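You operate a simulated robot arm through the tools that you are given. There is no shell and no other tool.

The job below is to be done with a simulated robot arm. You get a single attempt, and the scene is never put back.

JOB
Swing the lamp arm out, switch the lamp on, then brush the dust off disc W3.
Fine: fingers off the glass, don't drop the brush; afterwards leave the brush in its beaker, the lamp off and the arm parked. Where these are worked on the way, their far stop is far enough and under half their travel is too little: lamp arm. What is to be rubbed or washed off counts as gone when no trace of it is left.

The check looks at the end state, three seconds after you hand in, the way a careful person would. Anything else that was tipped, shoved, dropped, spilled or broken makes it a failure.

ROBOT AND FRAMES
A 7-joint arm with a two-finger parallel gripper on a trunk, on a base that drives. Base frame: it is fixed to the floor where the robot stands at the start and does not move with it; the origin is under the middle of the robot, x ahead of it, y to its left, z up; the surface under the hand at the start is at about z = 850. Readings come in mm, degrees, newtons and seconds.
With the tool pointing down near the work surface it reaches from about 520 to 960 mm from the robot's upright axis, wherever it stands. Its first joint turns from -166.0 to 166.0 degrees. Places, roughly: glass disc [250, 2250, 1000]; lamp arm [600, 0, 1000]; orange switch [600, 200, 900]. Payload 3.91 kg.
Tool frame: the origin (TCP) lies between the finger pads and is the grasp point; the fingertips stand 30 mm ahead of it; z points along the fingers, y is the line along which they close. Largest opening 110 mm; finger width 20, thickness 10; the body of the gripper, 48 by 112 mm, starts 55 mm behind the TCP.
Orientation is that of the tool frame in the base frame, as [roll, pitch, yaw] about the fixed x, y, z axes, in that order (R = Rz(yaw) Ry(pitch) Rx(roll)). With the fingers straight down and closing along the base's y, the tool's x points along the base's -x, its y along +y and its z along -z.

CONTROLS
- The arm moves only by the tool jog_arm. Its argument "moves" is text: rows parted by semicolons, each of 7 numbers parted by spaces: the shift along the tool's x, y, z in m, then the turn, a rotation vector about the tool's x, y, z in degrees, then the finger opening in m, from 0 to 0.11. In form: tx ty tz ax ay az gripper; .... A call has 1 to 20 rows; each row is the pose to reach, as a shift and turn from the pose commanded when the call began, along the tool's axes at that moment. A row lasts 0.2 s, in which the tool goes at most 50 mm and 8.6 degrees; a call with a longer step from one row to the next is refused whole, and so is a gripper value outside its range. A pose out of reach is approached as far as the arm can. The call stops where the force on the tool passes 70 N (or 10 N more than at its start, if that is more) or the arm is blocked; 0.2 s more then pass. Each finger travels about 72 mm/s and halts on what it meets, pressing with about 27 N; the grip force reading is that of the motor and also rises with nothing between the fingers. The clock runs only during rows and for 0.2 s after the last one: add rows that repeat a pose to give the fingers time. It gives the time, the measured TCP pose, the force on the tool (base axes), the opening and the grip force at its end, in the units of the frame above (readings bear some noise), with the torque about the TCP (base axes, N m) and any sound that the robot's microphone picked up, and new pictures: "pictures" is both (left out), scene, wrist or none.
- Cameras (640 x 400 px; columns grow to the right, rows downward): "scene" is now at [245.7, -22.2, 1403.7]; the picture's right is [-0.16, -0.99, 0.00], its down [-0.62, 0.10, -0.78] and it looks along [0.77, -0.13, -0.63] (base axes); focal length 214 px, centre (320, 200). "wrist" rides on the gripper at [72, 17, -103] in the tool frame; the picture's right is [-0.23, 0.97, 0.00], its down [-0.76, -0.18, -0.62] and it looks along [-0.61, -0.14, 0.78] (tool axes); focal length 222 px, centre (320, 200). There is no depth. A picture from a camera that has moved, and an enlarged one, comes with that camera's place and axes in the base frame and with its lens. The place of the scene camera against the robot may be out by one fixed shift of up to 18 mm in any direction.
- move_column(by): slides the trunk up (or, below 0, down) by that many mm; the arm and the scene camera ride with it, the base frame stays. It gives what a move gives, with no picture.
- drive_base(legs): drives the robot by 1 to 6 legs, each [ahead, left, turn to the left] in mm, mm and degrees, along the robot's own axes; the way and the turn of a leg run together, so that a leg with both is an arc; at most 1500 mm and 180 degrees a leg. The arm and the cameras ride along, it lands a little off, and it stops where it bumps. It gives what a move gives, and a new picture of the scene camera.
- pan_tilt(pan, tilt): turns the head with the scene camera to pan (to the left, within 86 degrees either way) and tilt (down, from -29 to 69), counted from straight ahead of the robot. It gives what a move gives, and a new picture of the scene camera.
- close_up(camera, box): a new picture of the part [left, top, right, bottom] of that camera's present view, enlarged. No time passes.
- finish_job(): hands the job in; it is judged then, once.

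Nothing tells you exact positions but the pictures and the camera data. Unless the task says otherwise, let go and move clear before handing in.

The tools are called after "Call:" by a JSON object that holds its "op" and its "data". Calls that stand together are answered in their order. jog_arm: Moves the arm, as the interface text tells. Its arguments: {"type":"object","properties":{"moves":{"type":"string"},"pictures":{"type":"string","enum":["both","scene","wrist","none"]}},"required":["moves"]} The other tools are called the same way: move_column (by) slides the trunk up or down; drive_base (legs) drives the base; pan_tilt (pan, tilt) turns the head that bears the scene camera; close_up (camera, box) takes an enlarged picture of a part of a camera's view; finish_job () hands the job in.

At the start:

```text
time: 0.0
eef_pos: [556.8, -9.4, 1259.8]
ee_rot: [180.0, 0.0, 180.0]
contact_force: [0.3, -0.1, 0.4]
moment: [0.01, -0.02, 0.01]
gripper_width: 110.1
grip_force: 0.1
trunk travel left (down, up): [-588.0, 94.0]
robot x, y, heading: [0.8, 1.3, -0.1]
head pan, tilt: [-9.3, 38.9]
```

scene: 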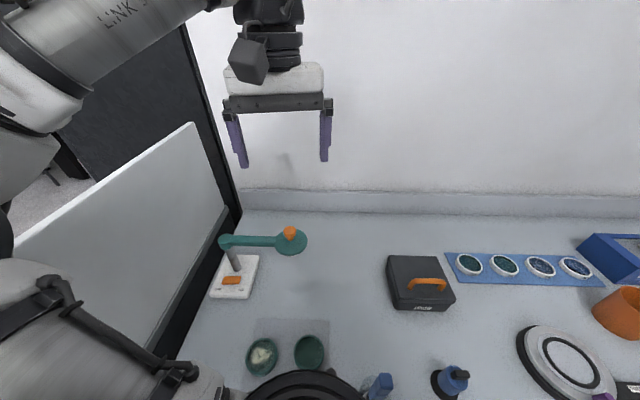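
wrist: 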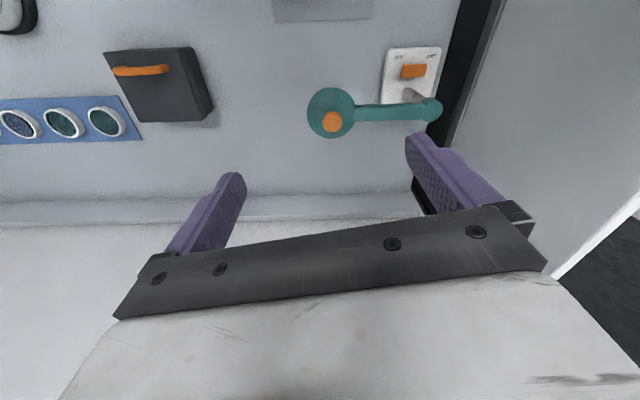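

I see a bench with a teal lamp arm on a white base with an orange switch on the left, a black box, a blue strip of discs and other items. The glass disc is said to be far to the left, so I'll look closely at the lamp and then look around.

Call:
{"op": "close_up", "data": {"camera": "scene", "box": [180, 200, 340, 300]}}

Call:
{"op": "close_up", "data": {"camera": "scene", "box": [360, 220, 640, 395]}}

Call:
{"op": "close_up", "data": {"camera": "wrist", "box": [280, 20, 480, 145]}}

Call:
{"op": "close_up", "data": {"camera": "scene", "box": [200, 300, 420, 400]}}

```text
4.00 times, centred on (260, 250) of scene
camera zoom: at [245.7, -22.2, 1403.7], right [-0.16, -0.99, 0.0], down [-0.62, 0.1, -0.78], along [0.77, -0.13, -0.63], focal length 858 px, centre (560, 0)
```

zoom: 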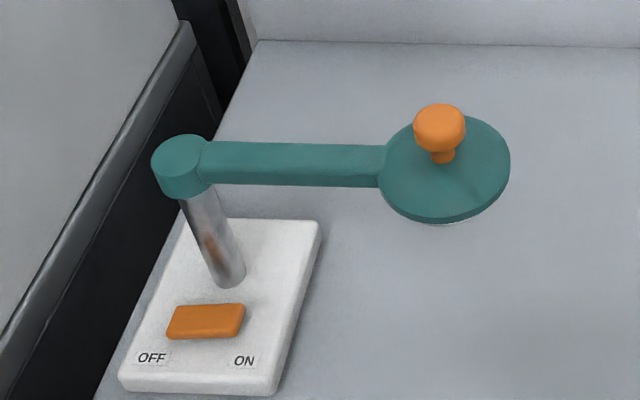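

```text
2.29 times, centred on (500, 308) of scene
camera zoom: at [245.7, -22.2, 1403.7], right [-0.16, -0.99, 0.0], down [-0.62, 0.1, -0.78], along [0.77, -0.13, -0.63], focal length 490 px, centre (-91, -46)
```

zoom: 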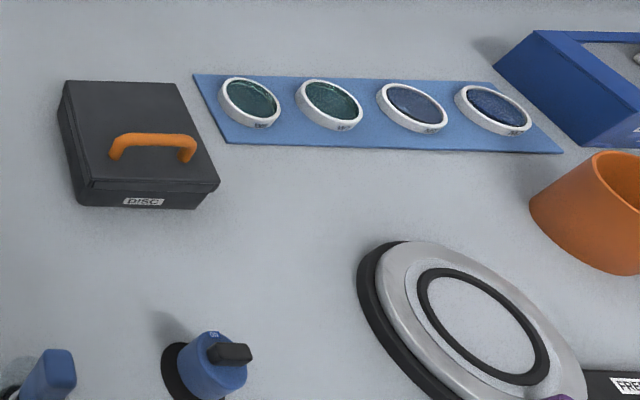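

```text
3.20 times, centred on (380, 82) of wrist
camera zoom: at [483.7, 8.3, 1362.1], right [0.23, 0.97, 0.0], down [0.76, -0.18, 0.62], along [0.61, -0.14, -0.78], focal length 711 px, centre (128, 576)
```

zoom: 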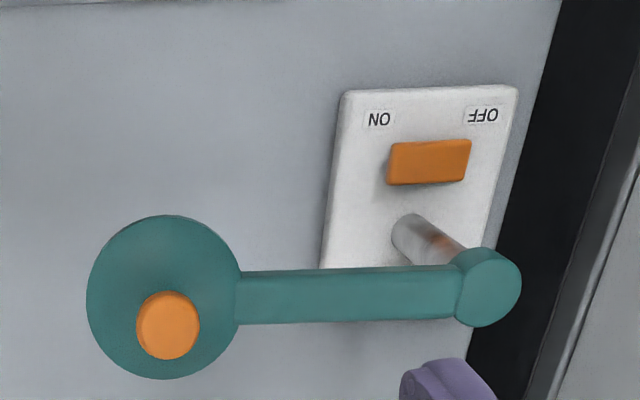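

```text
2.91 times, centred on (310, 350) of scene
camera zoom: at [245.7, -22.2, 1403.7], right [-0.16, -0.99, 0.0], down [-0.62, 0.1, -0.78], along [0.77, -0.13, -0.63], focal length 624 px, centre (349, -236)
```

zoom: 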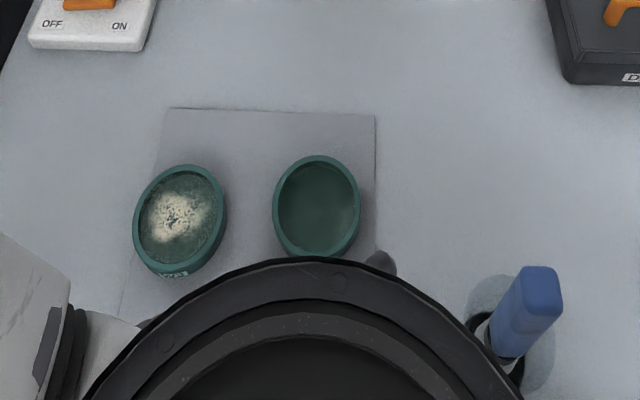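

The lamp arm hangs over the bench with an orange knob on its shade, and the rocker switch has OFF on the left and ON on the right. Next I'll look around for the disc station and the brush.

Call:
{"op": "pan_tilt", "data": {"pan": -40, "tilt": 45}}

Call:
{"op": "pan_tilt", "data": {"pan": 0, "tilt": 65}}

Call:
{"op": "pan_tilt", "data": {"pan": 45, "tilt": 30}}

Call:
{"op": "pan_tilt", "data": {"pan": 86, "tilt": 20}}

```text
time: 1.0
eef_pos: [556.0, -7.3, 1259.1]
ee_rot: [-179.9, 0.1, -179.9]
contact_force: [0.5, -0.2, -0.9]
moment: [0.0, 0.04, 0.03]
gripper_width: 109.8
grip_force: 0.0
trunk travel left (down, up): [-588.0, 94.0]
robot x, y, heading: [-5.5, -1.5, 0.0]
head pan, tilt: [-40.0, 45.0]
camera scene: at [223.4, -60.5, 1394.9], right [-0.64, -0.77, 0.0], down [-0.54, 0.45, -0.71], along [0.54, -0.45, -0.71], focal length 214 px, centre (320, 200)
```

scene: 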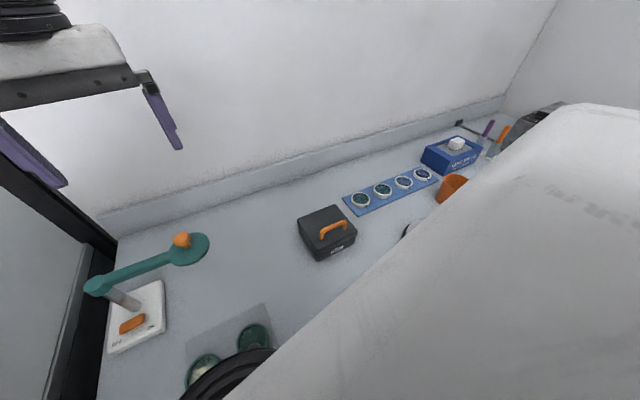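

```text
time: 2.0
eef_pos: [555.2, -9.0, 1259.5]
ee_rot: [-180.0, 0.0, -180.0]
contact_force: [-0.2, -0.5, -0.3]
moment: [-0.02, 0.03, -0.02]
gripper_width: 109.9
grip_force: 0.0
trunk travel left (down, up): [-588.0, 94.0]
robot x, y, heading: [-1.9, 1.6, -0.1]
head pan, tilt: [0.0, 65.0]
camera scene: at [221.8, -8.4, 1369.8], right [0.0, -1.0, 0.0], down [-0.91, 0.0, -0.42], along [0.42, 0.0, -0.91], focal length 214 px, centre (320, 200)
```

scene: 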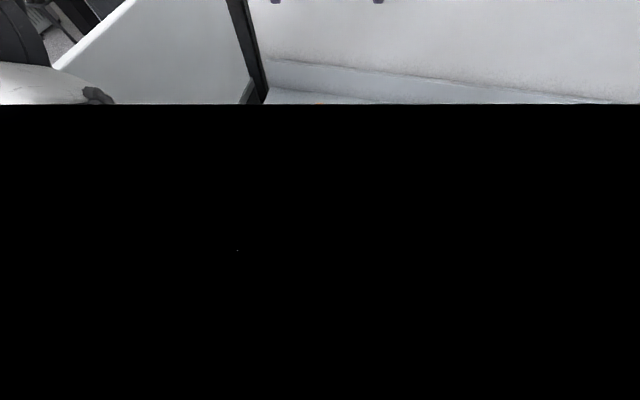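

```text
time: 3.1
eef_pos: [555.9, -7.7, 1259.0]
ee_rot: [-180.0, -0.1, -179.9]
contact_force: [1.1, -0.6, 0.0]
moment: [-0.01, -0.01, -0.02]
gripper_width: 109.9
grip_force: 0.0
trunk travel left (down, up): [-588.0, 94.0]
robot x, y, heading: [-0.6, 3.6, 0.1]
head pan, tilt: [45.0, 30.0]
camera scene: at [225.1, 55.6, 1417.4], right [0.71, -0.71, 0.0], down [-0.35, -0.35, -0.87], along [0.61, 0.61, -0.5], focal length 214 px, centre (320, 200)
```

scene: 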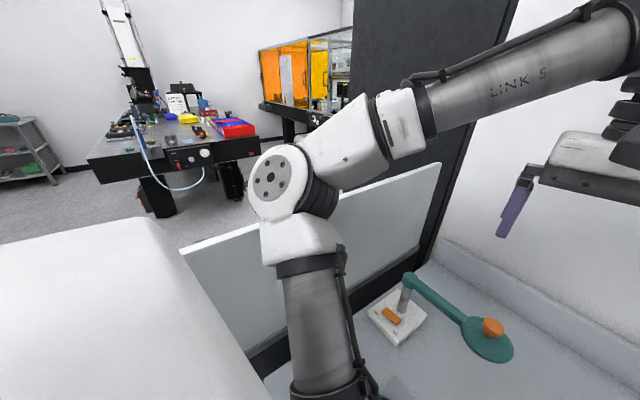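

```text
time: 4.2
eef_pos: [555.3, -9.4, 1257.8]
ee_rot: [-180.0, 0.0, 180.0]
contact_force: [-1.0, 0.6, 0.1]
moment: [0.0, -0.01, -0.01]
gripper_width: 109.8
grip_force: 0.2
trunk travel left (down, up): [-588.0, 94.0]
robot x, y, heading: [-2.5, -1.7, -0.0]
head pan, tilt: [85.9, 20.0]
camera scene: at [167.8, 84.6, 1433.5], right [1.0, -0.07, 0.0], down [-0.02, -0.34, -0.94], along [0.07, 0.94, -0.34], focal length 214 px, centre (320, 200)
```

scene: 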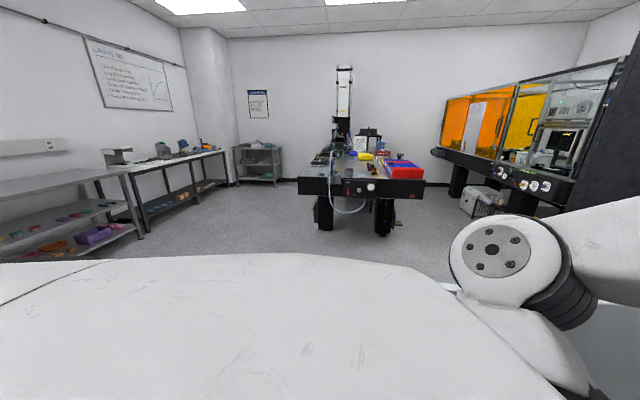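

The room has an optical table to the left (around y ≈ 2200–3000) and an enclosure to its right. I'll zoom in on it.

Call:
{"op": "close_up", "data": {"camera": "scene", "box": [280, 110, 440, 210]}}

Call:
{"op": "close_up", "data": {"camera": "scene", "box": [420, 70, 600, 220]}}

Call:
{"op": "close_up", "data": {"camera": "scene", "box": [80, 110, 300, 240]}}

Call:
{"op": "close_up", "data": {"camera": "scene", "box": [235, 30, 395, 200]}}

```text
4.00 times, centred on (360, 160) of scene
camera zoom: at [167.8, 84.6, 1433.5], right [1.0, -0.07, 0.0], down [-0.02, -0.34, -0.94], along [0.07, 0.94, -0.34], focal length 858 px, centre (160, 360)
```

zoom: 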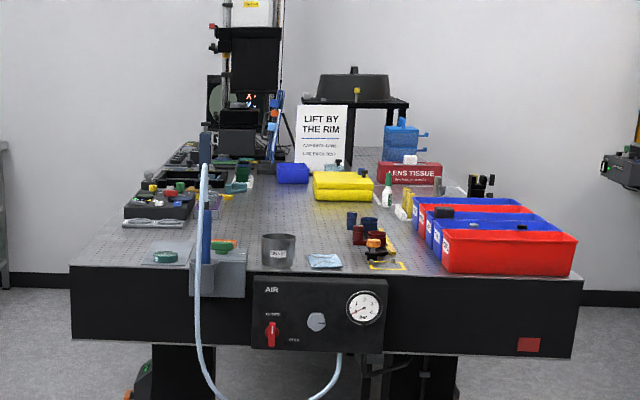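

```text
2.67 times, centred on (510, 145) of scene
camera zoom: at [167.8, 84.6, 1433.5], right [1.0, -0.07, 0.0], down [-0.02, -0.34, -0.94], along [0.07, 0.94, -0.34], focal length 572 px, centre (-187, 347)
```

zoom: 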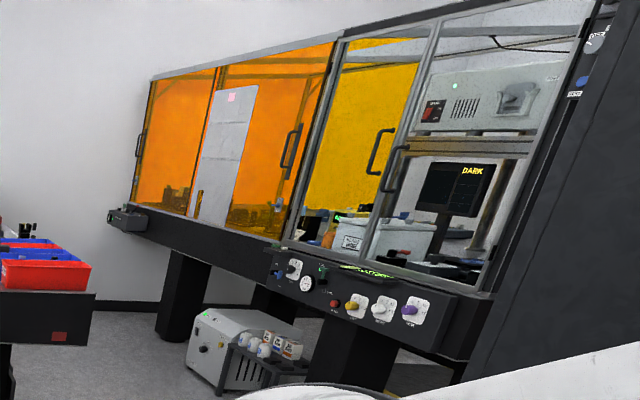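

```text
2.91 times, centred on (190, 175) of scene
camera zoom: at [167.8, 84.6, 1433.5], right [1.0, -0.07, 0.0], down [-0.02, -0.34, -0.94], along [0.07, 0.94, -0.34], focal length 624 px, centre (698, 273)
```

zoom: 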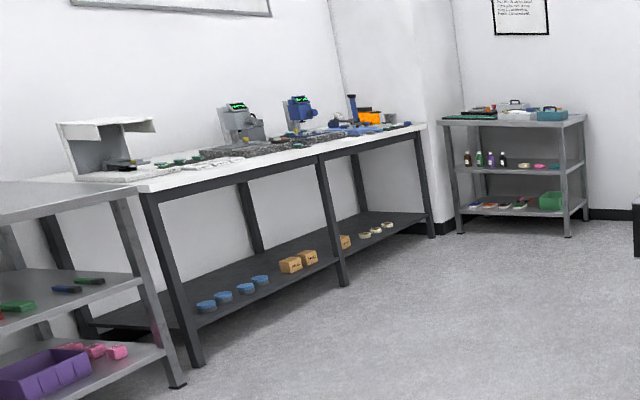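

```text
2.35 times, centred on (315, 115) of scene
camera zoom: at [167.8, 84.6, 1433.5], right [1.0, -0.07, 0.0], down [-0.02, -0.34, -0.94], along [0.07, 0.94, -0.34], focal length 505 px, centre (332, 400)
```

zoom: 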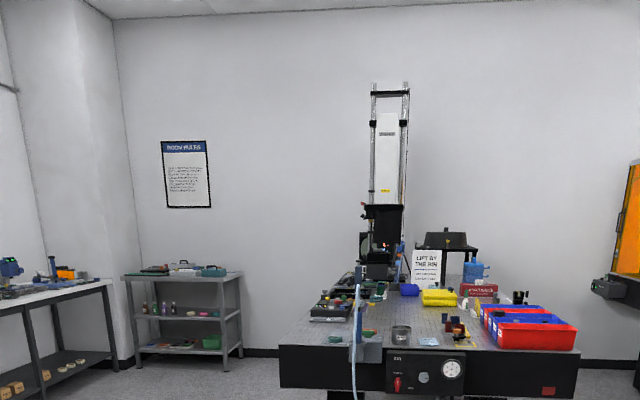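

The lamp pivot comes out near (625,148) and the orange knob near (615,-9). Before moving, I'll check the labels on the near dishes and the wafers.

Call:
{"op": "pan_tilt", "data": {"pan": 5, "tilt": 45}}

```text
time: 5.8
eef_pos: [556.2, -7.6, 1259.1]
ee_rot: [-180.0, -0.1, -179.9]
contact_force: [-0.6, 0.2, 0.3]
moment: [-0.02, 0.01, -0.02]
gripper_width: 109.7
grip_force: 0.2
trunk travel left (down, up): [-588.0, 94.0]
robot x, y, heading: [-1.2, -0.3, -0.3]
head pan, tilt: [5.0, 45.0]
camera scene: at [242.1, -1.2, 1394.9], right [0.09, -1.0, 0.0], down [-0.7, -0.06, -0.71], along [0.7, 0.06, -0.71], focal length 214 px, centre (320, 200)
```

scene: 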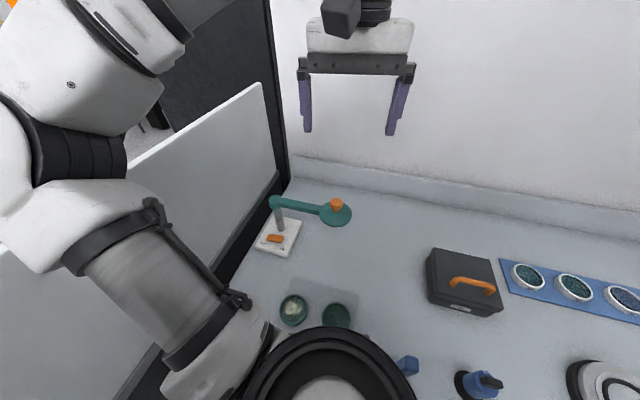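

Call:
{"op": "close_up", "data": {"camera": "scene", "box": [265, 280, 365, 342]}}

Call:
{"op": "close_up", "data": {"camera": "scene", "box": [480, 240, 640, 340]}}

Call:
{"op": "close_up", "data": {"camera": "scene", "box": [380, 330, 540, 400]}}

Call:
{"op": "close_up", "data": {"camera": "scene", "box": [240, 180, 370, 262]}}

```text
6.40 times, centred on (315, 311) of scene
camera zoom: at [242.1, -1.2, 1394.9], right [0.09, -1.0, 0.0], down [-0.7, -0.06, -0.71], along [0.7, 0.06, -0.71], focal length 1373 px, centre (352, -510)
```

zoom: 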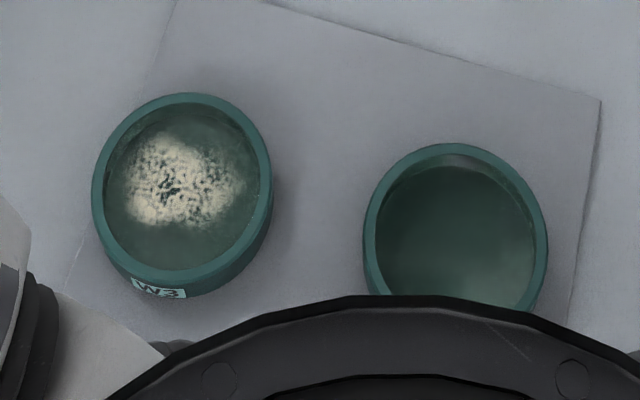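

```text
4.00 times, centred on (560, 290) of scene
camera zoom: at [242.1, -1.2, 1394.9], right [0.09, -1.0, 0.0], down [-0.7, -0.06, -0.71], along [0.7, 0.06, -0.71], focal length 858 px, centre (-640, -160)
```

zoom: 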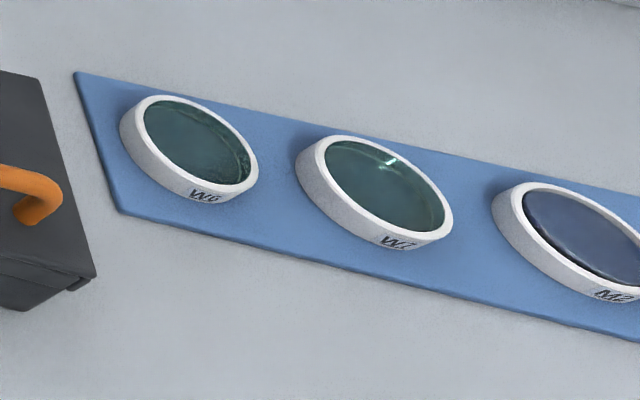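

```text
4.00 times, centred on (460, 365) of scene
camera zoom: at [242.1, -1.2, 1394.9], right [0.09, -1.0, 0.0], down [-0.7, -0.06, -0.71], along [0.7, 0.06, -0.71], focal length 858 px, centre (-240, -460)
```

zoom: 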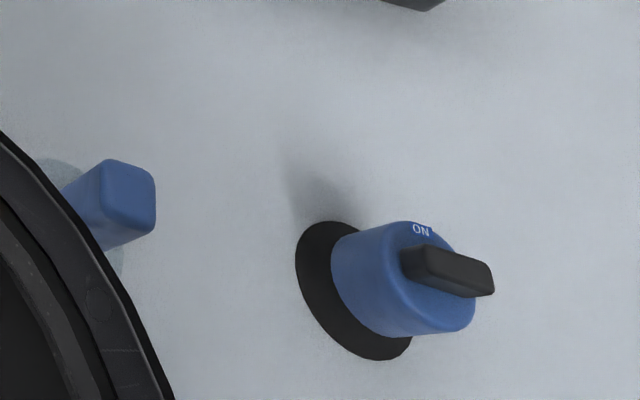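

```text
4.88 times, centred on (305, 221) of scene
camera zoom: at [242.1, -1.2, 1394.9], right [0.09, -1.0, 0.0], down [-0.7, -0.06, -0.71], along [0.7, 0.06, -0.71], focal length 1046 px, centre (393, 98)
```

zoom: 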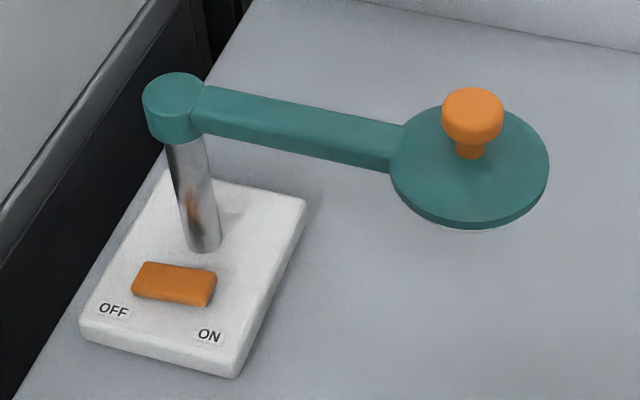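

Disc W3 (dusty, teal rim) sits right here on the bench near (403,74), which disagrees with the hint at y≈2250. I'll back the robot off to see the near part of this bench fully before deciding.

Call:
{"op": "drive_base", "data": {"legs": [[-450, 0, 0]]}}

```text
time: 8.5
eef_pos: [99.6, -8.9, 1260.1]
ee_rot: [-180.0, 0.0, -179.7]
contact_force: [-0.6, 0.5, -0.2]
moment: [0.01, -0.01, -0.04]
gripper_width: 110.1
grip_force: 0.0
trunk travel left (down, up): [-588.0, 94.0]
robot x, y, heading: [-453.3, -3.2, 0.1]
head pan, tilt: [5.0, 45.0]
camera scene: at [-213.0, -1.1, 1395.0], right [0.09, -1.0, 0.0], down [-0.7, -0.06, -0.71], along [0.7, 0.06, -0.71], focal length 214 px, centre (320, 200)
```

scene: 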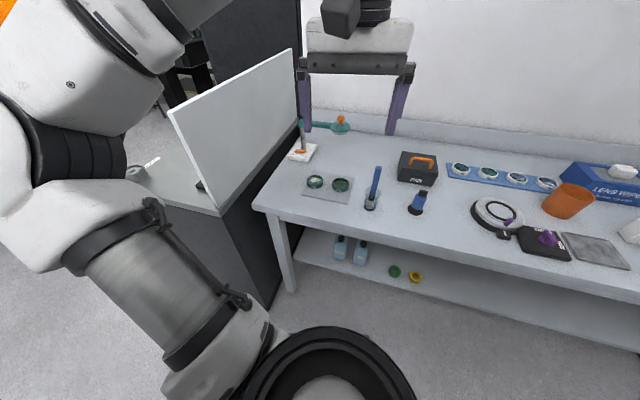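

Call:
{"op": "close_up", "data": {"camera": "scene", "box": [290, 150, 450, 250]}}

Call:
{"op": "close_up", "data": {"camera": "scene", "box": [440, 150, 640, 275]}}

Call:
{"op": "close_up", "data": {"camera": "scene", "box": [100, 100, 260, 240]}}

Call:
{"op": "close_up", "data": {"camera": "scene", "box": [300, 160, 400, 222]}}

```text
4.00 times, centred on (370, 200) of scene
camera zoom: at [-213.0, -1.1, 1395.0], right [0.09, -1.0, 0.0], down [-0.7, -0.06, -0.71], along [0.7, 0.06, -0.71], focal length 858 px, centre (120, 200)
```

zoom: 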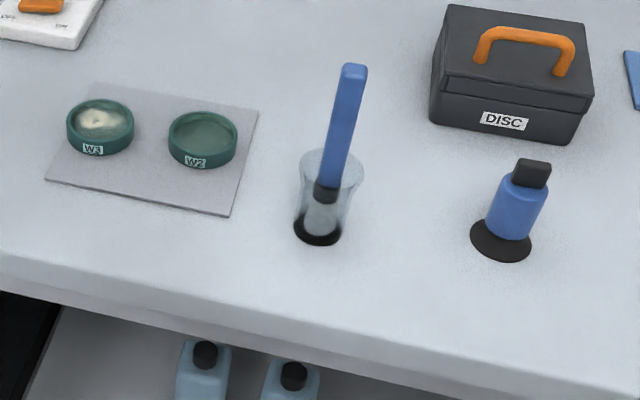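

```text
3.20 times, centred on (540, 212) of scene
camera zoom: at [-213.0, -1.1, 1395.0], right [0.09, -1.0, 0.0], down [-0.7, -0.06, -0.71], along [0.7, 0.06, -0.71], focal length 686 px, centre (-384, 160)
```

zoom: 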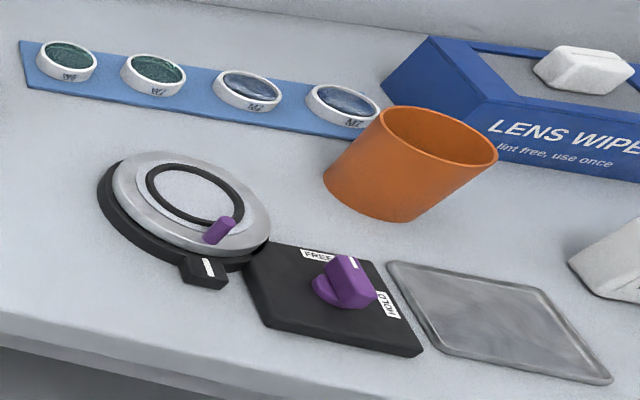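

```text
2.86 times, centred on (180, 170) of scene
camera zoom: at [-213.0, -1.1, 1395.0], right [0.09, -1.0, 0.0], down [-0.7, -0.06, -0.71], along [0.7, 0.06, -0.71], focal length 613 px, centre (720, 286)
```

zoom: 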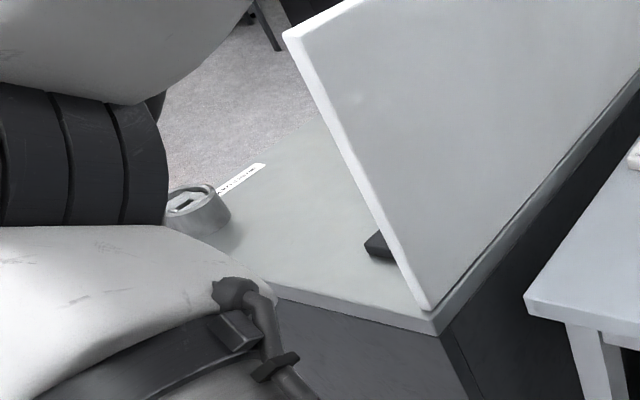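

```text
6.40 times, centred on (350, 191) of scene
camera zoom: at [-213.0, -1.1, 1395.0], right [0.09, -1.0, 0.0], down [-0.7, -0.06, -0.71], along [0.7, 0.06, -0.71], focal length 1373 px, centre (128, 258)
```

zoom: 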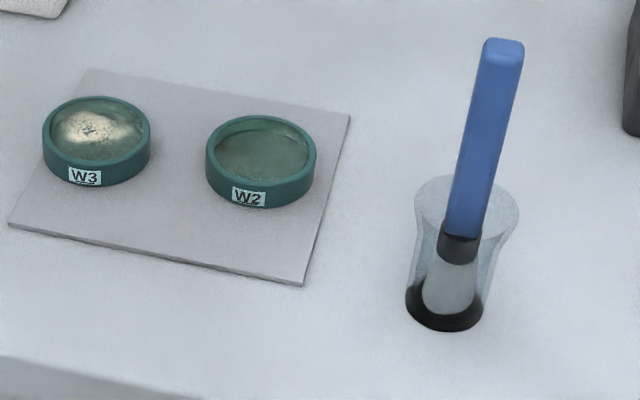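

W3 (dusty) and W2 are on a grey mat with a blue-handled brush in a glass beaker beside them. Since the hint names a disc at y≈2250, I'll zoom at the optical table to rule out another one.

Call:
{"op": "pan_tilt", "data": {"pan": 75, "tilt": 18}}

```text
time: 9.9
eef_pos: [100.9, -8.3, 1258.7]
ee_rot: [-179.9, 0.0, -179.8]
contact_force: [-0.3, 0.2, -0.5]
moment: [0.03, 0.01, -0.04]
gripper_width: 110.0
grip_force: 0.0
trunk travel left (down, up): [-588.0, 94.0]
robot x, y, heading: [-454.4, 0.4, 0.1]
head pan, tilt: [75.0, 18.0]
camera scene: at [-269.6, 81.7, 1436.7], right [0.97, -0.26, 0.0], down [-0.08, -0.3, -0.95], along [0.24, 0.92, -0.31], focal length 214 px, centre (320, 200)
```

scene: 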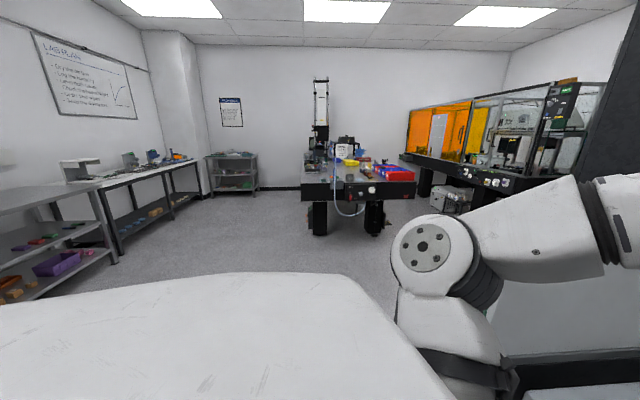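

Call:
{"op": "close_up", "data": {"camera": "scene", "box": [300, 140, 420, 210]}}

Call:
{"op": "close_up", "data": {"camera": "scene", "box": [304, 160, 364, 198]}}

Call:
{"op": "close_up", "data": {"camera": "scene", "box": [25, 25, 145, 125]}}

Call:
{"op": "close_up", "data": {"camera": "scene", "box": [205, 90, 265, 130]}}

```text
5.33 times, centred on (360, 175) of scene
camera zoom: at [-269.6, 81.7, 1436.7], right [0.97, -0.26, 0.0], down [-0.08, -0.3, -0.95], along [0.24, 0.92, -0.31], focal length 1144 px, centre (107, 333)
```

zoom: 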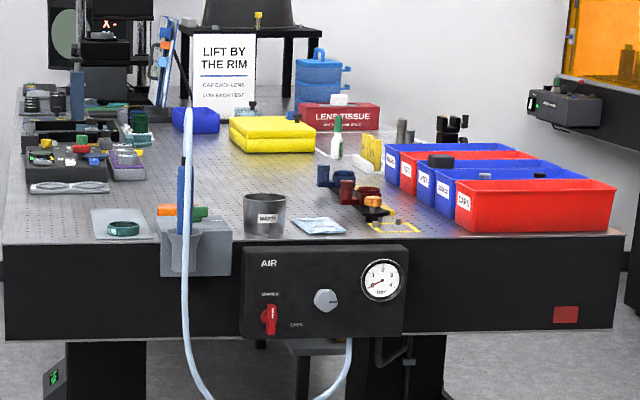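

```text
10.53 times, centred on (334, 179) of scene
camera zoom: at [-269.6, 81.7, 1436.7], right [0.97, -0.26, 0.0], down [-0.08, -0.3, -0.95], along [0.24, 0.92, -0.31], focal length 2258 px, centre (173, 421)
```

zoom: 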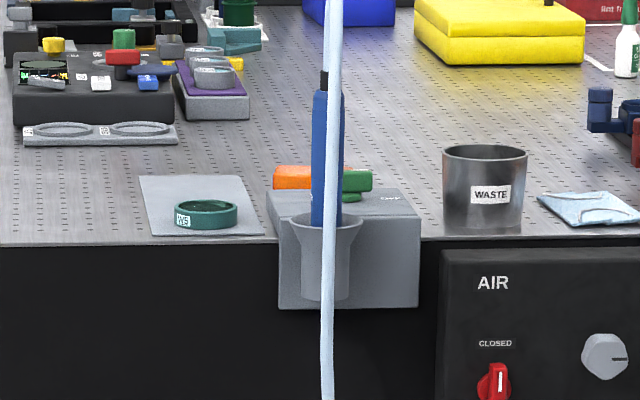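

```text
4.00 times, centred on (85, 75) of scene
camera zoom: at [-269.6, 81.7, 1436.7], right [0.97, -0.26, 0.0], down [-0.08, -0.3, -0.95], along [0.24, 0.92, -0.31], focal length 858 px, centre (1260, 700)
```

zoom: 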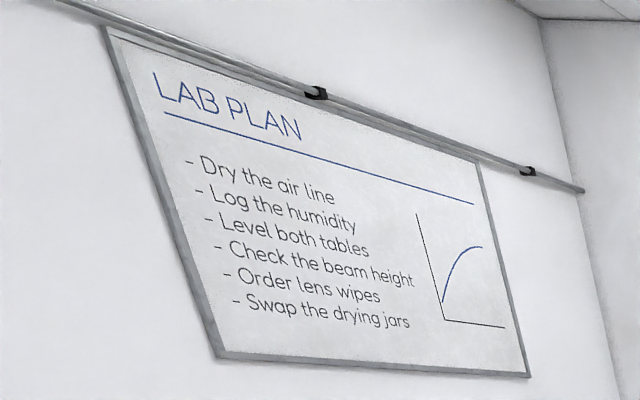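

```text
10.00 times, centred on (235, 110) of scene
camera zoom: at [-269.6, 81.7, 1436.7], right [0.97, -0.26, 0.0], down [-0.08, -0.3, -0.95], along [0.24, 0.92, -0.31], focal length 2145 px, centre (1170, 1100)
```

zoom: 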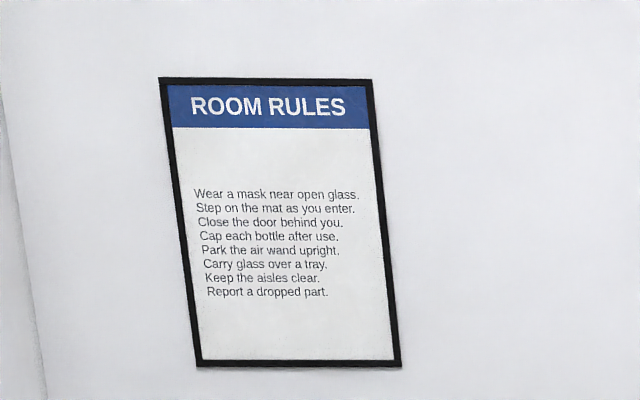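

The optical-table disc is labelled W5, so the target is W3 on this bench at about (400,72), with the brush in the glass beaker near (303,-128). Now I'll drive up to work the lamp.

Call:
{"op": "drive_base", "data": {"legs": [[350, 0, 0]]}}

Call:
{"op": "pan_tilt", "data": {"pan": 8, "tilt": 38}}

Call:
{"op": "jog_arm", "data": {"moves": "0 0 0.0 0 0 0 0.11; 0 0 0 0 0 0 0.11"}}

```text
time: 12.2
eef_pos: [457.7, -4.6, 1258.0]
ee_rot: [-180.0, 0.0, -179.7]
contact_force: [0.3, -0.1, -0.2]
moment: [0.03, 0.01, 0.01]
gripper_width: 109.9
grip_force: 0.0
trunk travel left (down, up): [-588.0, 94.0]
robot x, y, heading: [-99.4, 3.6, 0.3]
head pan, tilt: [75.0, 18.0]
camera scene: at [86.8, 83.6, 1436.7], right [0.97, -0.25, 0.0], down [-0.08, -0.3, -0.95], along [0.24, 0.92, -0.31], focal length 214 px, centre (320, 200)
```

scene: 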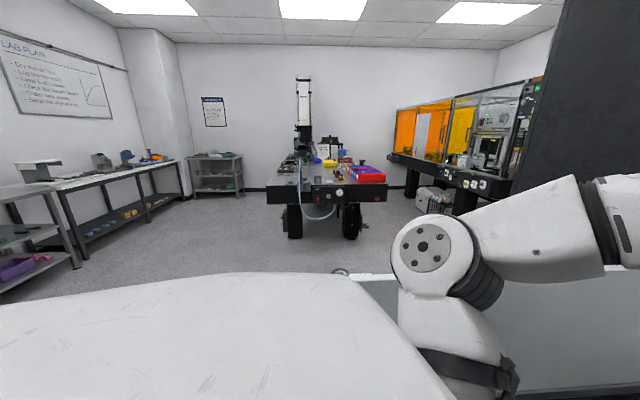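

```text
time: 13.6
eef_pos: [457.0, -6.3, 1259.0]
ee_rot: [180.0, -0.1, -179.7]
contact_force: [0.1, 0.3, 0.0]
moment: [-0.04, -0.01, 0.0]
gripper_width: 110.1
grip_force: 0.0
trunk travel left (down, up): [-588.0, 94.0]
robot x, y, heading: [-101.5, 1.3, 0.6]
head pan, tilt: [8.0, 38.0]
camera scene: at [147.9, 5.8, 1405.1], right [0.14, -0.99, 0.0], down [-0.61, -0.09, -0.79], along [0.78, 0.11, -0.62], focal length 214 px, centre (320, 200)
```

scene: 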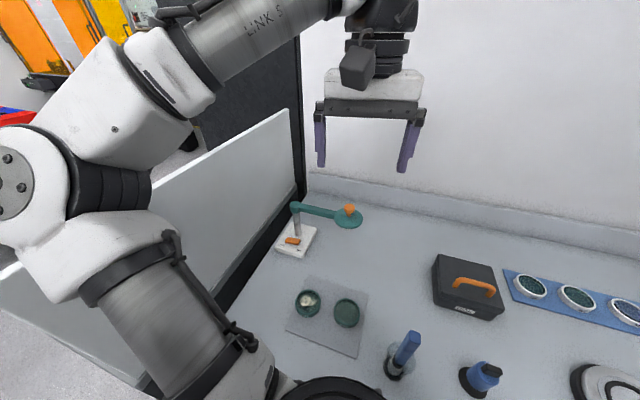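

```text
time: 14.2
eef_pos: [456.4, -5.0, 1257.7]
ee_rot: [-179.9, 0.1, -179.7]
contact_force: [-0.8, -0.4, -1.1]
moment: [0.0, 0.03, 0.03]
gripper_width: 109.8
grip_force: 0.0
trunk travel left (down, up): [-588.0, 94.0]
robot x, y, heading: [-96.4, 0.6, 0.2]
head pan, tilt: [8.0, 38.0]
camera scene: at [147.9, 5.8, 1405.1], right [0.14, -0.99, 0.0], down [-0.61, -0.09, -0.79], along [0.78, 0.11, -0.62], focal length 214 px, centre (320, 200)
camera wrist: at [385.1, 11.5, 1362.1], right [0.22, 0.97, 0.0], down [0.76, -0.17, 0.62], along [0.61, -0.14, -0.78], focal length 222 px, centre (320, 200)
```

scene: 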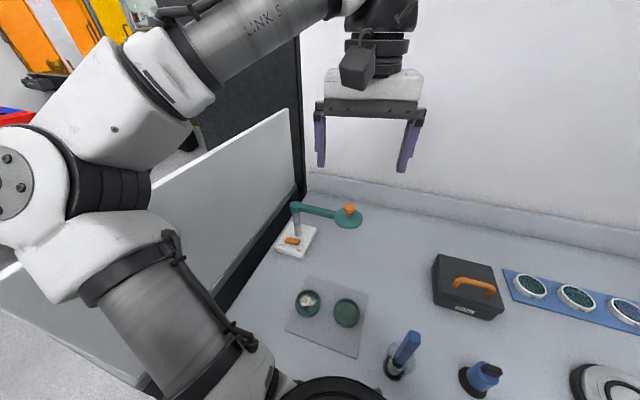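
wrist: 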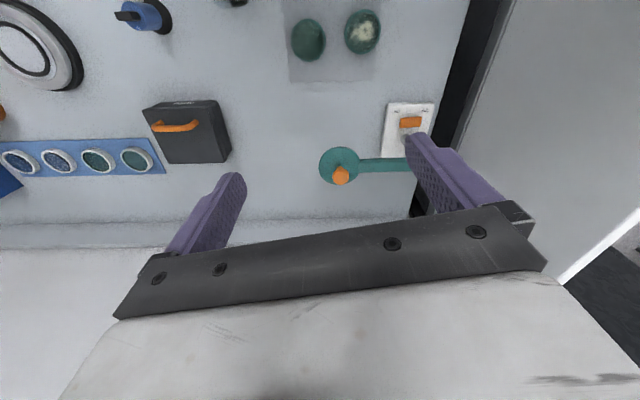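

Taking a zoom of the wrist view on the lamp for triangulation.

Call:
{"op": "close_up", "data": {"camera": "wrist", "box": [310, 90, 440, 200]}}

Call:
{"op": "close_up", "data": {"camera": "scene", "box": [260, 190, 380, 265]}}

```text
3.64 times, centred on (375, 145) of wrist
camera zoom: at [385.1, 11.5, 1362.1], right [0.22, 0.97, 0.0], down [0.76, -0.17, 0.62], along [0.61, -0.14, -0.78], focal length 808 px, centre (120, 400)
```

zoom: 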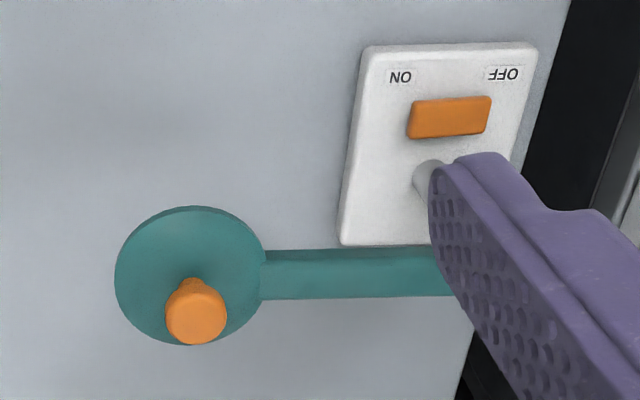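

```text
5.33 times, centred on (320, 228) of scene
camera zoom: at [147.9, 5.8, 1405.1], right [0.14, -0.99, 0.0], down [-0.61, -0.09, -0.79], along [0.78, 0.11, -0.62], focal length 1144 px, centre (320, 53)
```

zoom: 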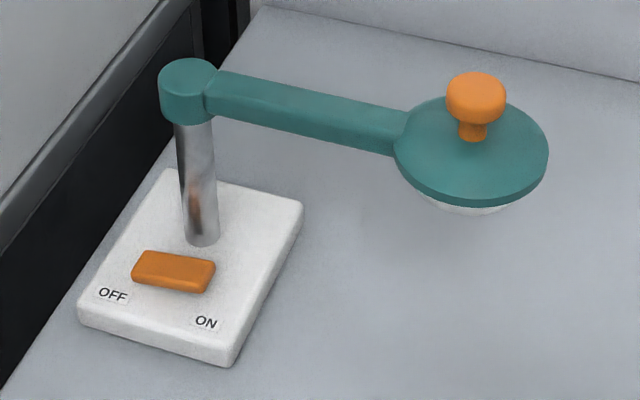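

W3 is confirmed here, and I triangulated: knob ≈ (602,0,1030), pivot ≈ (627,156), switch ≈ (593,167,880). The elbow is close to the white panel on the left, so I'll stand further right and turn left, from where everything is within reach.

Call:
{"op": "drive_base", "data": {"legs": [[-122, -252, 0], [0, 0, 20]]}}

Call:
{"op": "jog_arm", "data": {"moves": "0 0 0.0 0 0 0 0.11", "pictures": "wrist"}}

```text
time: 17.8
eef_pos: [301.3, -62.4, 1258.4]
ee_rot: [180.0, -0.1, -159.7]
contact_force: [0.1, -0.2, -0.8]
moment: [-0.04, 0.0, -0.03]
gripper_width: 110.0
grip_force: 0.0
trunk travel left (down, up): [-588.0, 94.0]
robot x, y, heading: [-221.5, -245.1, 20.3]
head pan, tilt: [8.0, 38.0]
camera scene: at [3.8, -155.6, 1405.1], right [0.47, -0.88, 0.0], down [-0.54, -0.29, -0.79], along [0.69, 0.37, -0.62], focal length 214 px, centre (320, 200)
```

scene: 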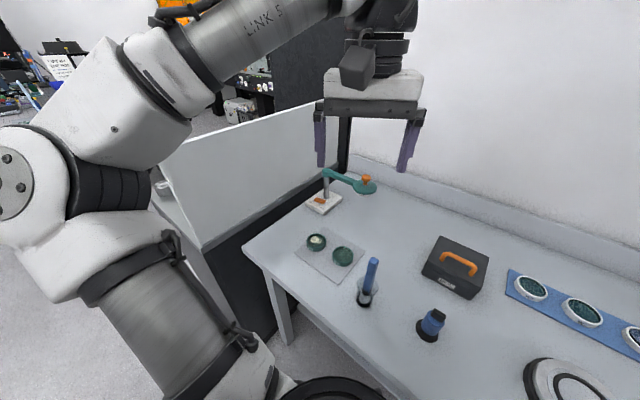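

```text
time: 18.2
eef_pos: [300.4, -63.4, 1258.7]
ee_rot: [-180.0, 0.0, -159.8]
contact_force: [0.0, -0.3, 0.4]
moment: [0.0, 0.0, -0.03]
gripper_width: 109.9
grip_force: 0.2
trunk travel left (down, up): [-588.0, 94.0]
robot x, y, heading: [-224.4, -248.0, 20.3]
head pan, tilt: [8.0, 38.0]
camera wrist: at [228.3, -72.3, 1362.1], right [-0.12, 0.99, 0.0], down [0.78, 0.1, 0.62], along [0.62, 0.08, -0.78], focal length 222 px, centre (320, 200)
```

wrist: 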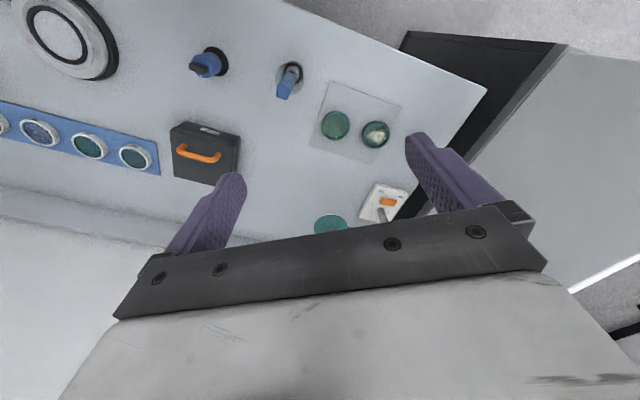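

Everything is reachable from here. I'll bring the open fingers above the lamp knob, with the closing axis turned along the direction of the swing.

Call:
{"op": "jog_arm", "data": {"moves": "-0.038 -0.0057 0.0148 0 0 -7.6 0.08; -0.0763 -0.0113 0.0295 0 0 -15.2 0.06; -0.1145 -0.017 0.0443 0 0 -22.8 0.06; -0.1526 -0.0226 0.059 0 0 -30.4 0.06; -0.1908 -0.0283 0.0738 0 0 -38 0.06; -0.2289 -0.0339 0.0885 0 0 -45.6 0.06; -0.2671 -0.0396 0.1033 0 0 -53.2 0.06; -0.3052 -0.0452 0.118 0 0 -60.8 0.06; -0.3052 -0.0452 0.118 0 0 -60.8 0.06; -0.3052 -0.0452 0.118 0 0 -60.8 0.06"}}

```text
time: 20.4
eef_pos: [603.4, 0.6, 1140.2]
ee_rot: [-180.0, 0.0, -98.9]
contact_force: [0.5, -0.1, 0.4]
moment: [0.0, -0.01, 0.0]
gripper_width: 59.9
grip_force: 0.0
trunk travel left (down, up): [-588.0, 94.0]
robot x, y, heading: [-221.3, -249.2, 20.2]
head pan, tilt: [8.0, 38.0]
camera scene: at [4.1, -155.9, 1405.0], right [0.47, -0.88, 0.0], down [-0.54, -0.29, -0.79], along [0.69, 0.37, -0.62], focal length 214 px, centre (320, 200)
camera wrist: at [576.0, -69.0, 1243.5], right [-0.93, 0.38, 0.0], down [0.29, 0.72, 0.62], along [0.23, 0.58, -0.78], focal length 222 px, centre (320, 200)
```

scene: 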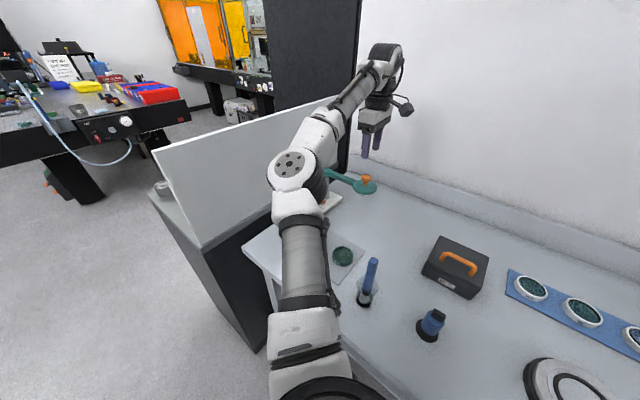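
wrist: 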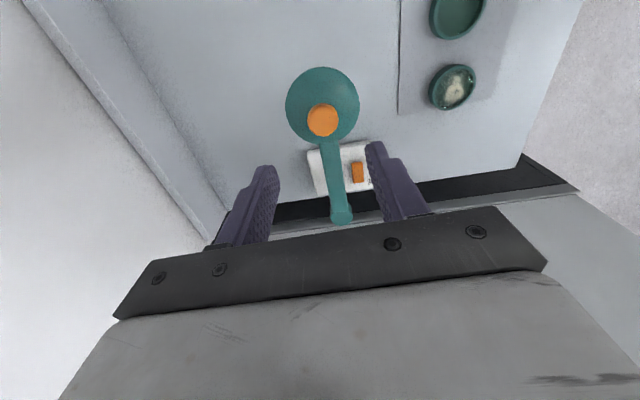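

The knob is right beneath the TCP. I'll descend so the tips bracket the knob head above the shade, and close gently.

Call:
{"op": "jog_arm", "data": {"moves": "0 -0.002 0.035 0 0 0 0.06; 0 -0.002 0.07 0 0 0 0.06; 0 -0.002 0.09 0 0 0 0.06; 0 -0.002 0.1 0 0 0 0.06; 0 -0.002 0.1 0 0 0 0.06"}}

```text
time: 21.6
eef_pos: [604.6, -0.8, 1040.4]
ee_rot: [180.0, -0.1, -98.9]
contact_force: [0.5, 0.0, 0.1]
moment: [-0.01, 0.0, 0.0]
gripper_width: 59.8
grip_force: 0.1
trunk travel left (down, up): [-588.0, 94.0]
robot x, y, heading: [-225.2, -250.3, 20.4]
head pan, tilt: [8.0, 38.0]
camera scene: at [3.9, -155.9, 1405.1], right [0.47, -0.88, 0.0], down [-0.54, -0.29, -0.79], along [0.69, 0.37, -0.62], focal length 214 px, centre (320, 200)
camera wrist: at [578.4, -68.5, 1143.2], right [-0.93, 0.38, 0.0], down [0.29, 0.72, 0.62], along [0.23, 0.58, -0.78], focal length 222 px, centre (320, 200)
```

scene: 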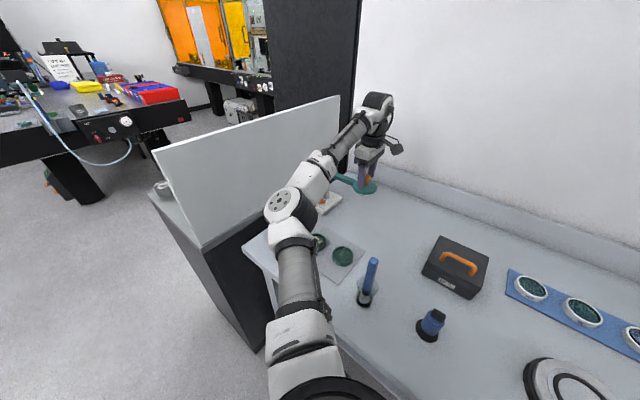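
wrist: 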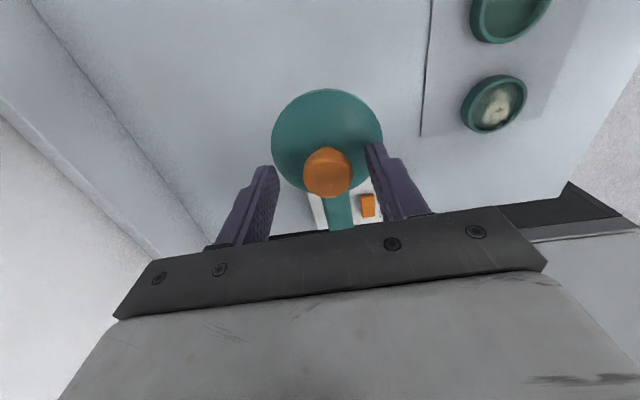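

Call:
{"op": "jog_arm", "data": {"moves": "0 0.005 0 0 0 0 0.05; 0 0.005 0.002 0 0 0 0.04; 0 0.005 0.002 0 0 0 0.03; 0 0.005 0.002 0 0 0 0.02; 0 0.005 0.002 0 0 0 0.02"}}

```text
time: 22.8
eef_pos: [600.4, 0.3, 1039.3]
ee_rot: [-180.0, -0.1, -99.0]
contact_force: [-6.9, -1.1, -3.4]
moment: [-0.06, 0.09, 0.12]
gripper_width: 29.1
grip_force: 45.1
trunk travel left (down, up): [-588.0, 94.0]
robot x, y, heading: [-222.4, -249.4, 20.5]
head pan, tilt: [8.0, 38.0]
camera scene: at [3.6, -155.9, 1405.1], right [0.47, -0.88, 0.0], down [-0.54, -0.29, -0.79], along [0.69, 0.37, -0.62], focal length 214 px, centre (320, 200)
camera wrist: at [573.3, -68.7, 1141.6], right [-0.93, 0.38, 0.0], down [0.29, 0.72, 0.62], along [0.23, 0.58, -0.78], focal length 222 px, centre (320, 200)
```

scene: 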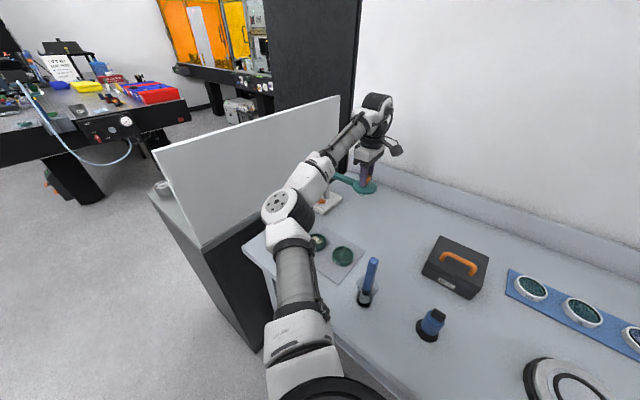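
wrist: 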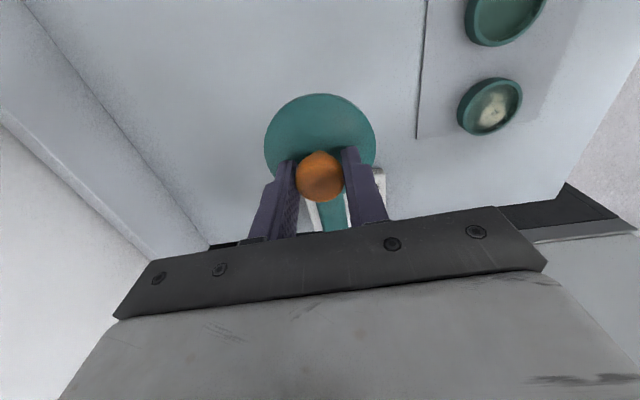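

The knob is gripped (29 mm). I'll try swinging towards the robot along the arc around the pivot, beginning with a small step.

Call:
{"op": "jog_arm", "data": {"moves": "-0.0002 0.0083 0.002 0 0 3 0.02; -0.0009 0.0165 0.002 0 0 6 0.02; -0.0019 0.0247 0.002 0 0 9 0.02; -0.0035 0.0328 0.002 0 0 12 0.02; -0.0035 0.0328 0.002 0 0 12 0.02"}}

```text
time: 24.0
eef_pos: [566.8, 10.4, 1038.7]
ee_rot: [179.9, 0.1, -110.9]
contact_force: [3.6, 5.6, 10.0]
moment: [0.18, -0.19, -0.25]
gripper_width: 29.0
grip_force: 44.1
trunk travel left (down, up): [-588.0, 94.0]
robot x, y, heading: [-223.8, -247.6, 20.0]
head pan, tilt: [8.0, 38.0]
camera scene: at [3.4, -155.5, 1405.3], right [0.47, -0.88, 0.0], down [-0.54, -0.29, -0.79], along [0.69, 0.37, -0.62], focal length 214 px, centre (320, 200)
camera wrist: at [526.5, -51.4, 1141.5], right [-0.83, 0.56, 0.0], down [0.44, 0.65, 0.62], along [0.35, 0.52, -0.78], focal length 222 px, centre (320, 200)
```

scene: 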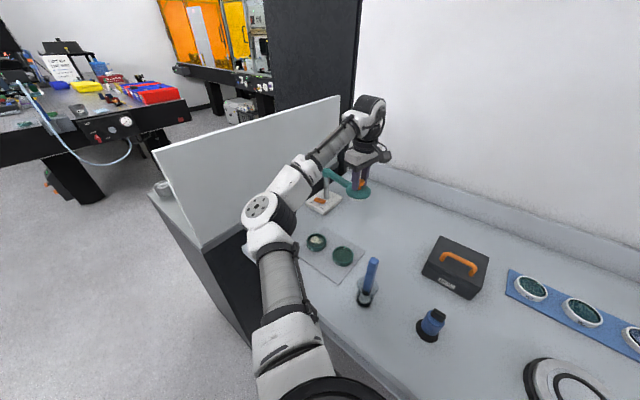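
wrist: 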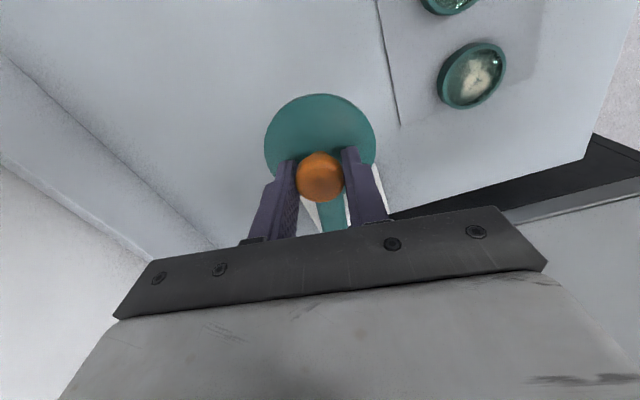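

It swings freely this way, with only small forces. Continuing along the arc until the far stop.

Call:
{"op": "jog_arm", "data": {"moves": "-0.0009 0.0165 -0.002 0 0 6 0.02; -0.0035 0.0328 -0.003 0 0 12 0.02; -0.0077 0.0488 -0.003 0 0 18 0.02; -0.0137 0.0643 -0.003 0 0 24 0.02; -0.0212 0.079 -0.003 0 0 30 0.02; -0.0302 0.0929 -0.003 0 0 36 0.02; -0.0406 0.1057 -0.003 0 0 42 0.02; -0.0523 0.1174 -0.003 0 0 48 0.02; -0.0523 0.1174 -0.003 0 0 48 0.02"}}

```text
time: 26.0
eef_pos: [479.4, 100.2, 1038.8]
ee_rot: [-179.9, 0.4, -159.0]
contact_force: [39.9, 13.8, 7.5]
moment: [0.18, -0.56, 0.02]
gripper_width: 29.4
grip_force: 44.7
trunk travel left (down, up): [-588.0, 94.0]
robot x, y, heading: [-220.7, -246.5, 20.2]
head pan, tilt: [8.0, 38.0]
camera scene: at [7.0, -155.0, 1404.6], right [0.47, -0.88, 0.0], down [-0.54, -0.29, -0.79], along [0.69, 0.37, -0.62], focal length 214 px, centre (320, 200)
camera wrist: at [406.3, 90.1, 1141.0], right [-0.14, 0.99, 0.0], down [0.77, 0.11, 0.63], along [0.62, 0.09, -0.78], focal length 222 px, centre (320, 200)
```

scene: 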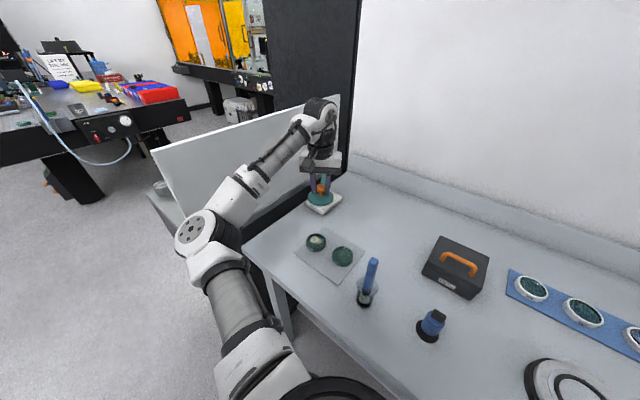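
wrist: 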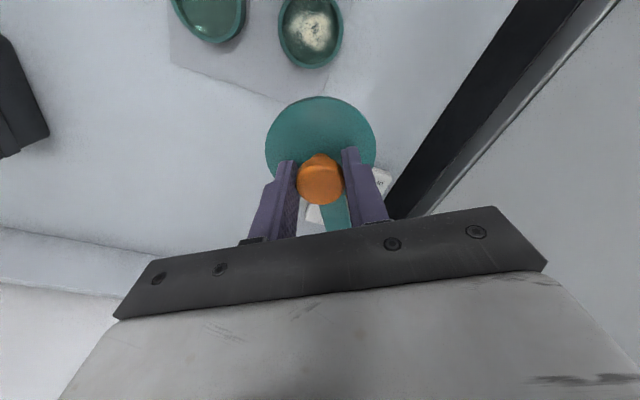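

About 60° swung, with some radial tension. I'll relax the radius slightly and continue towards the stop.

Call:
{"op": "jog_arm", "data": {"moves": "-0.004 0.001 0 0 0 0 0.02; -0.0055 0.0124 0 0 0 4.5 0.02; -0.006 0.0247 0 0 0 9 0.02; -0.0085 0.0369 0 0 0 13.5 0.02; -0.0125 0.0488 0 0 0 18 0.02", "pictures": "wrist"}}

```text
time: 27.2
eef_pos: [470.0, 151.1, 1039.3]
ee_rot: [180.0, -0.3, -176.9]
contact_force: [-23.5, -1.8, -18.6]
moment: [-0.13, 0.0, -0.2]
gripper_width: 29.2
grip_force: 45.1
trunk travel left (down, up): [-588.0, 94.0]
robot x, y, heading: [-223.5, -248.4, 20.1]
head pan, tilt: [8.0, 38.0]
camera wrist: at [397.7, 164.0, 1141.9], right [0.18, 0.98, 0.0], down [0.77, -0.14, 0.62], along [0.61, -0.11, -0.79], focal length 222 px, centre (320, 200)
```

wrist: 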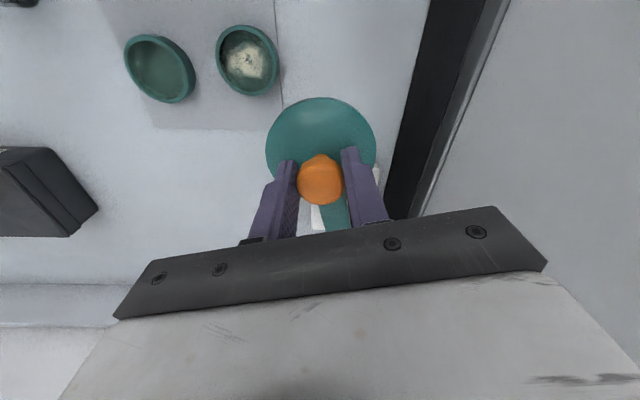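

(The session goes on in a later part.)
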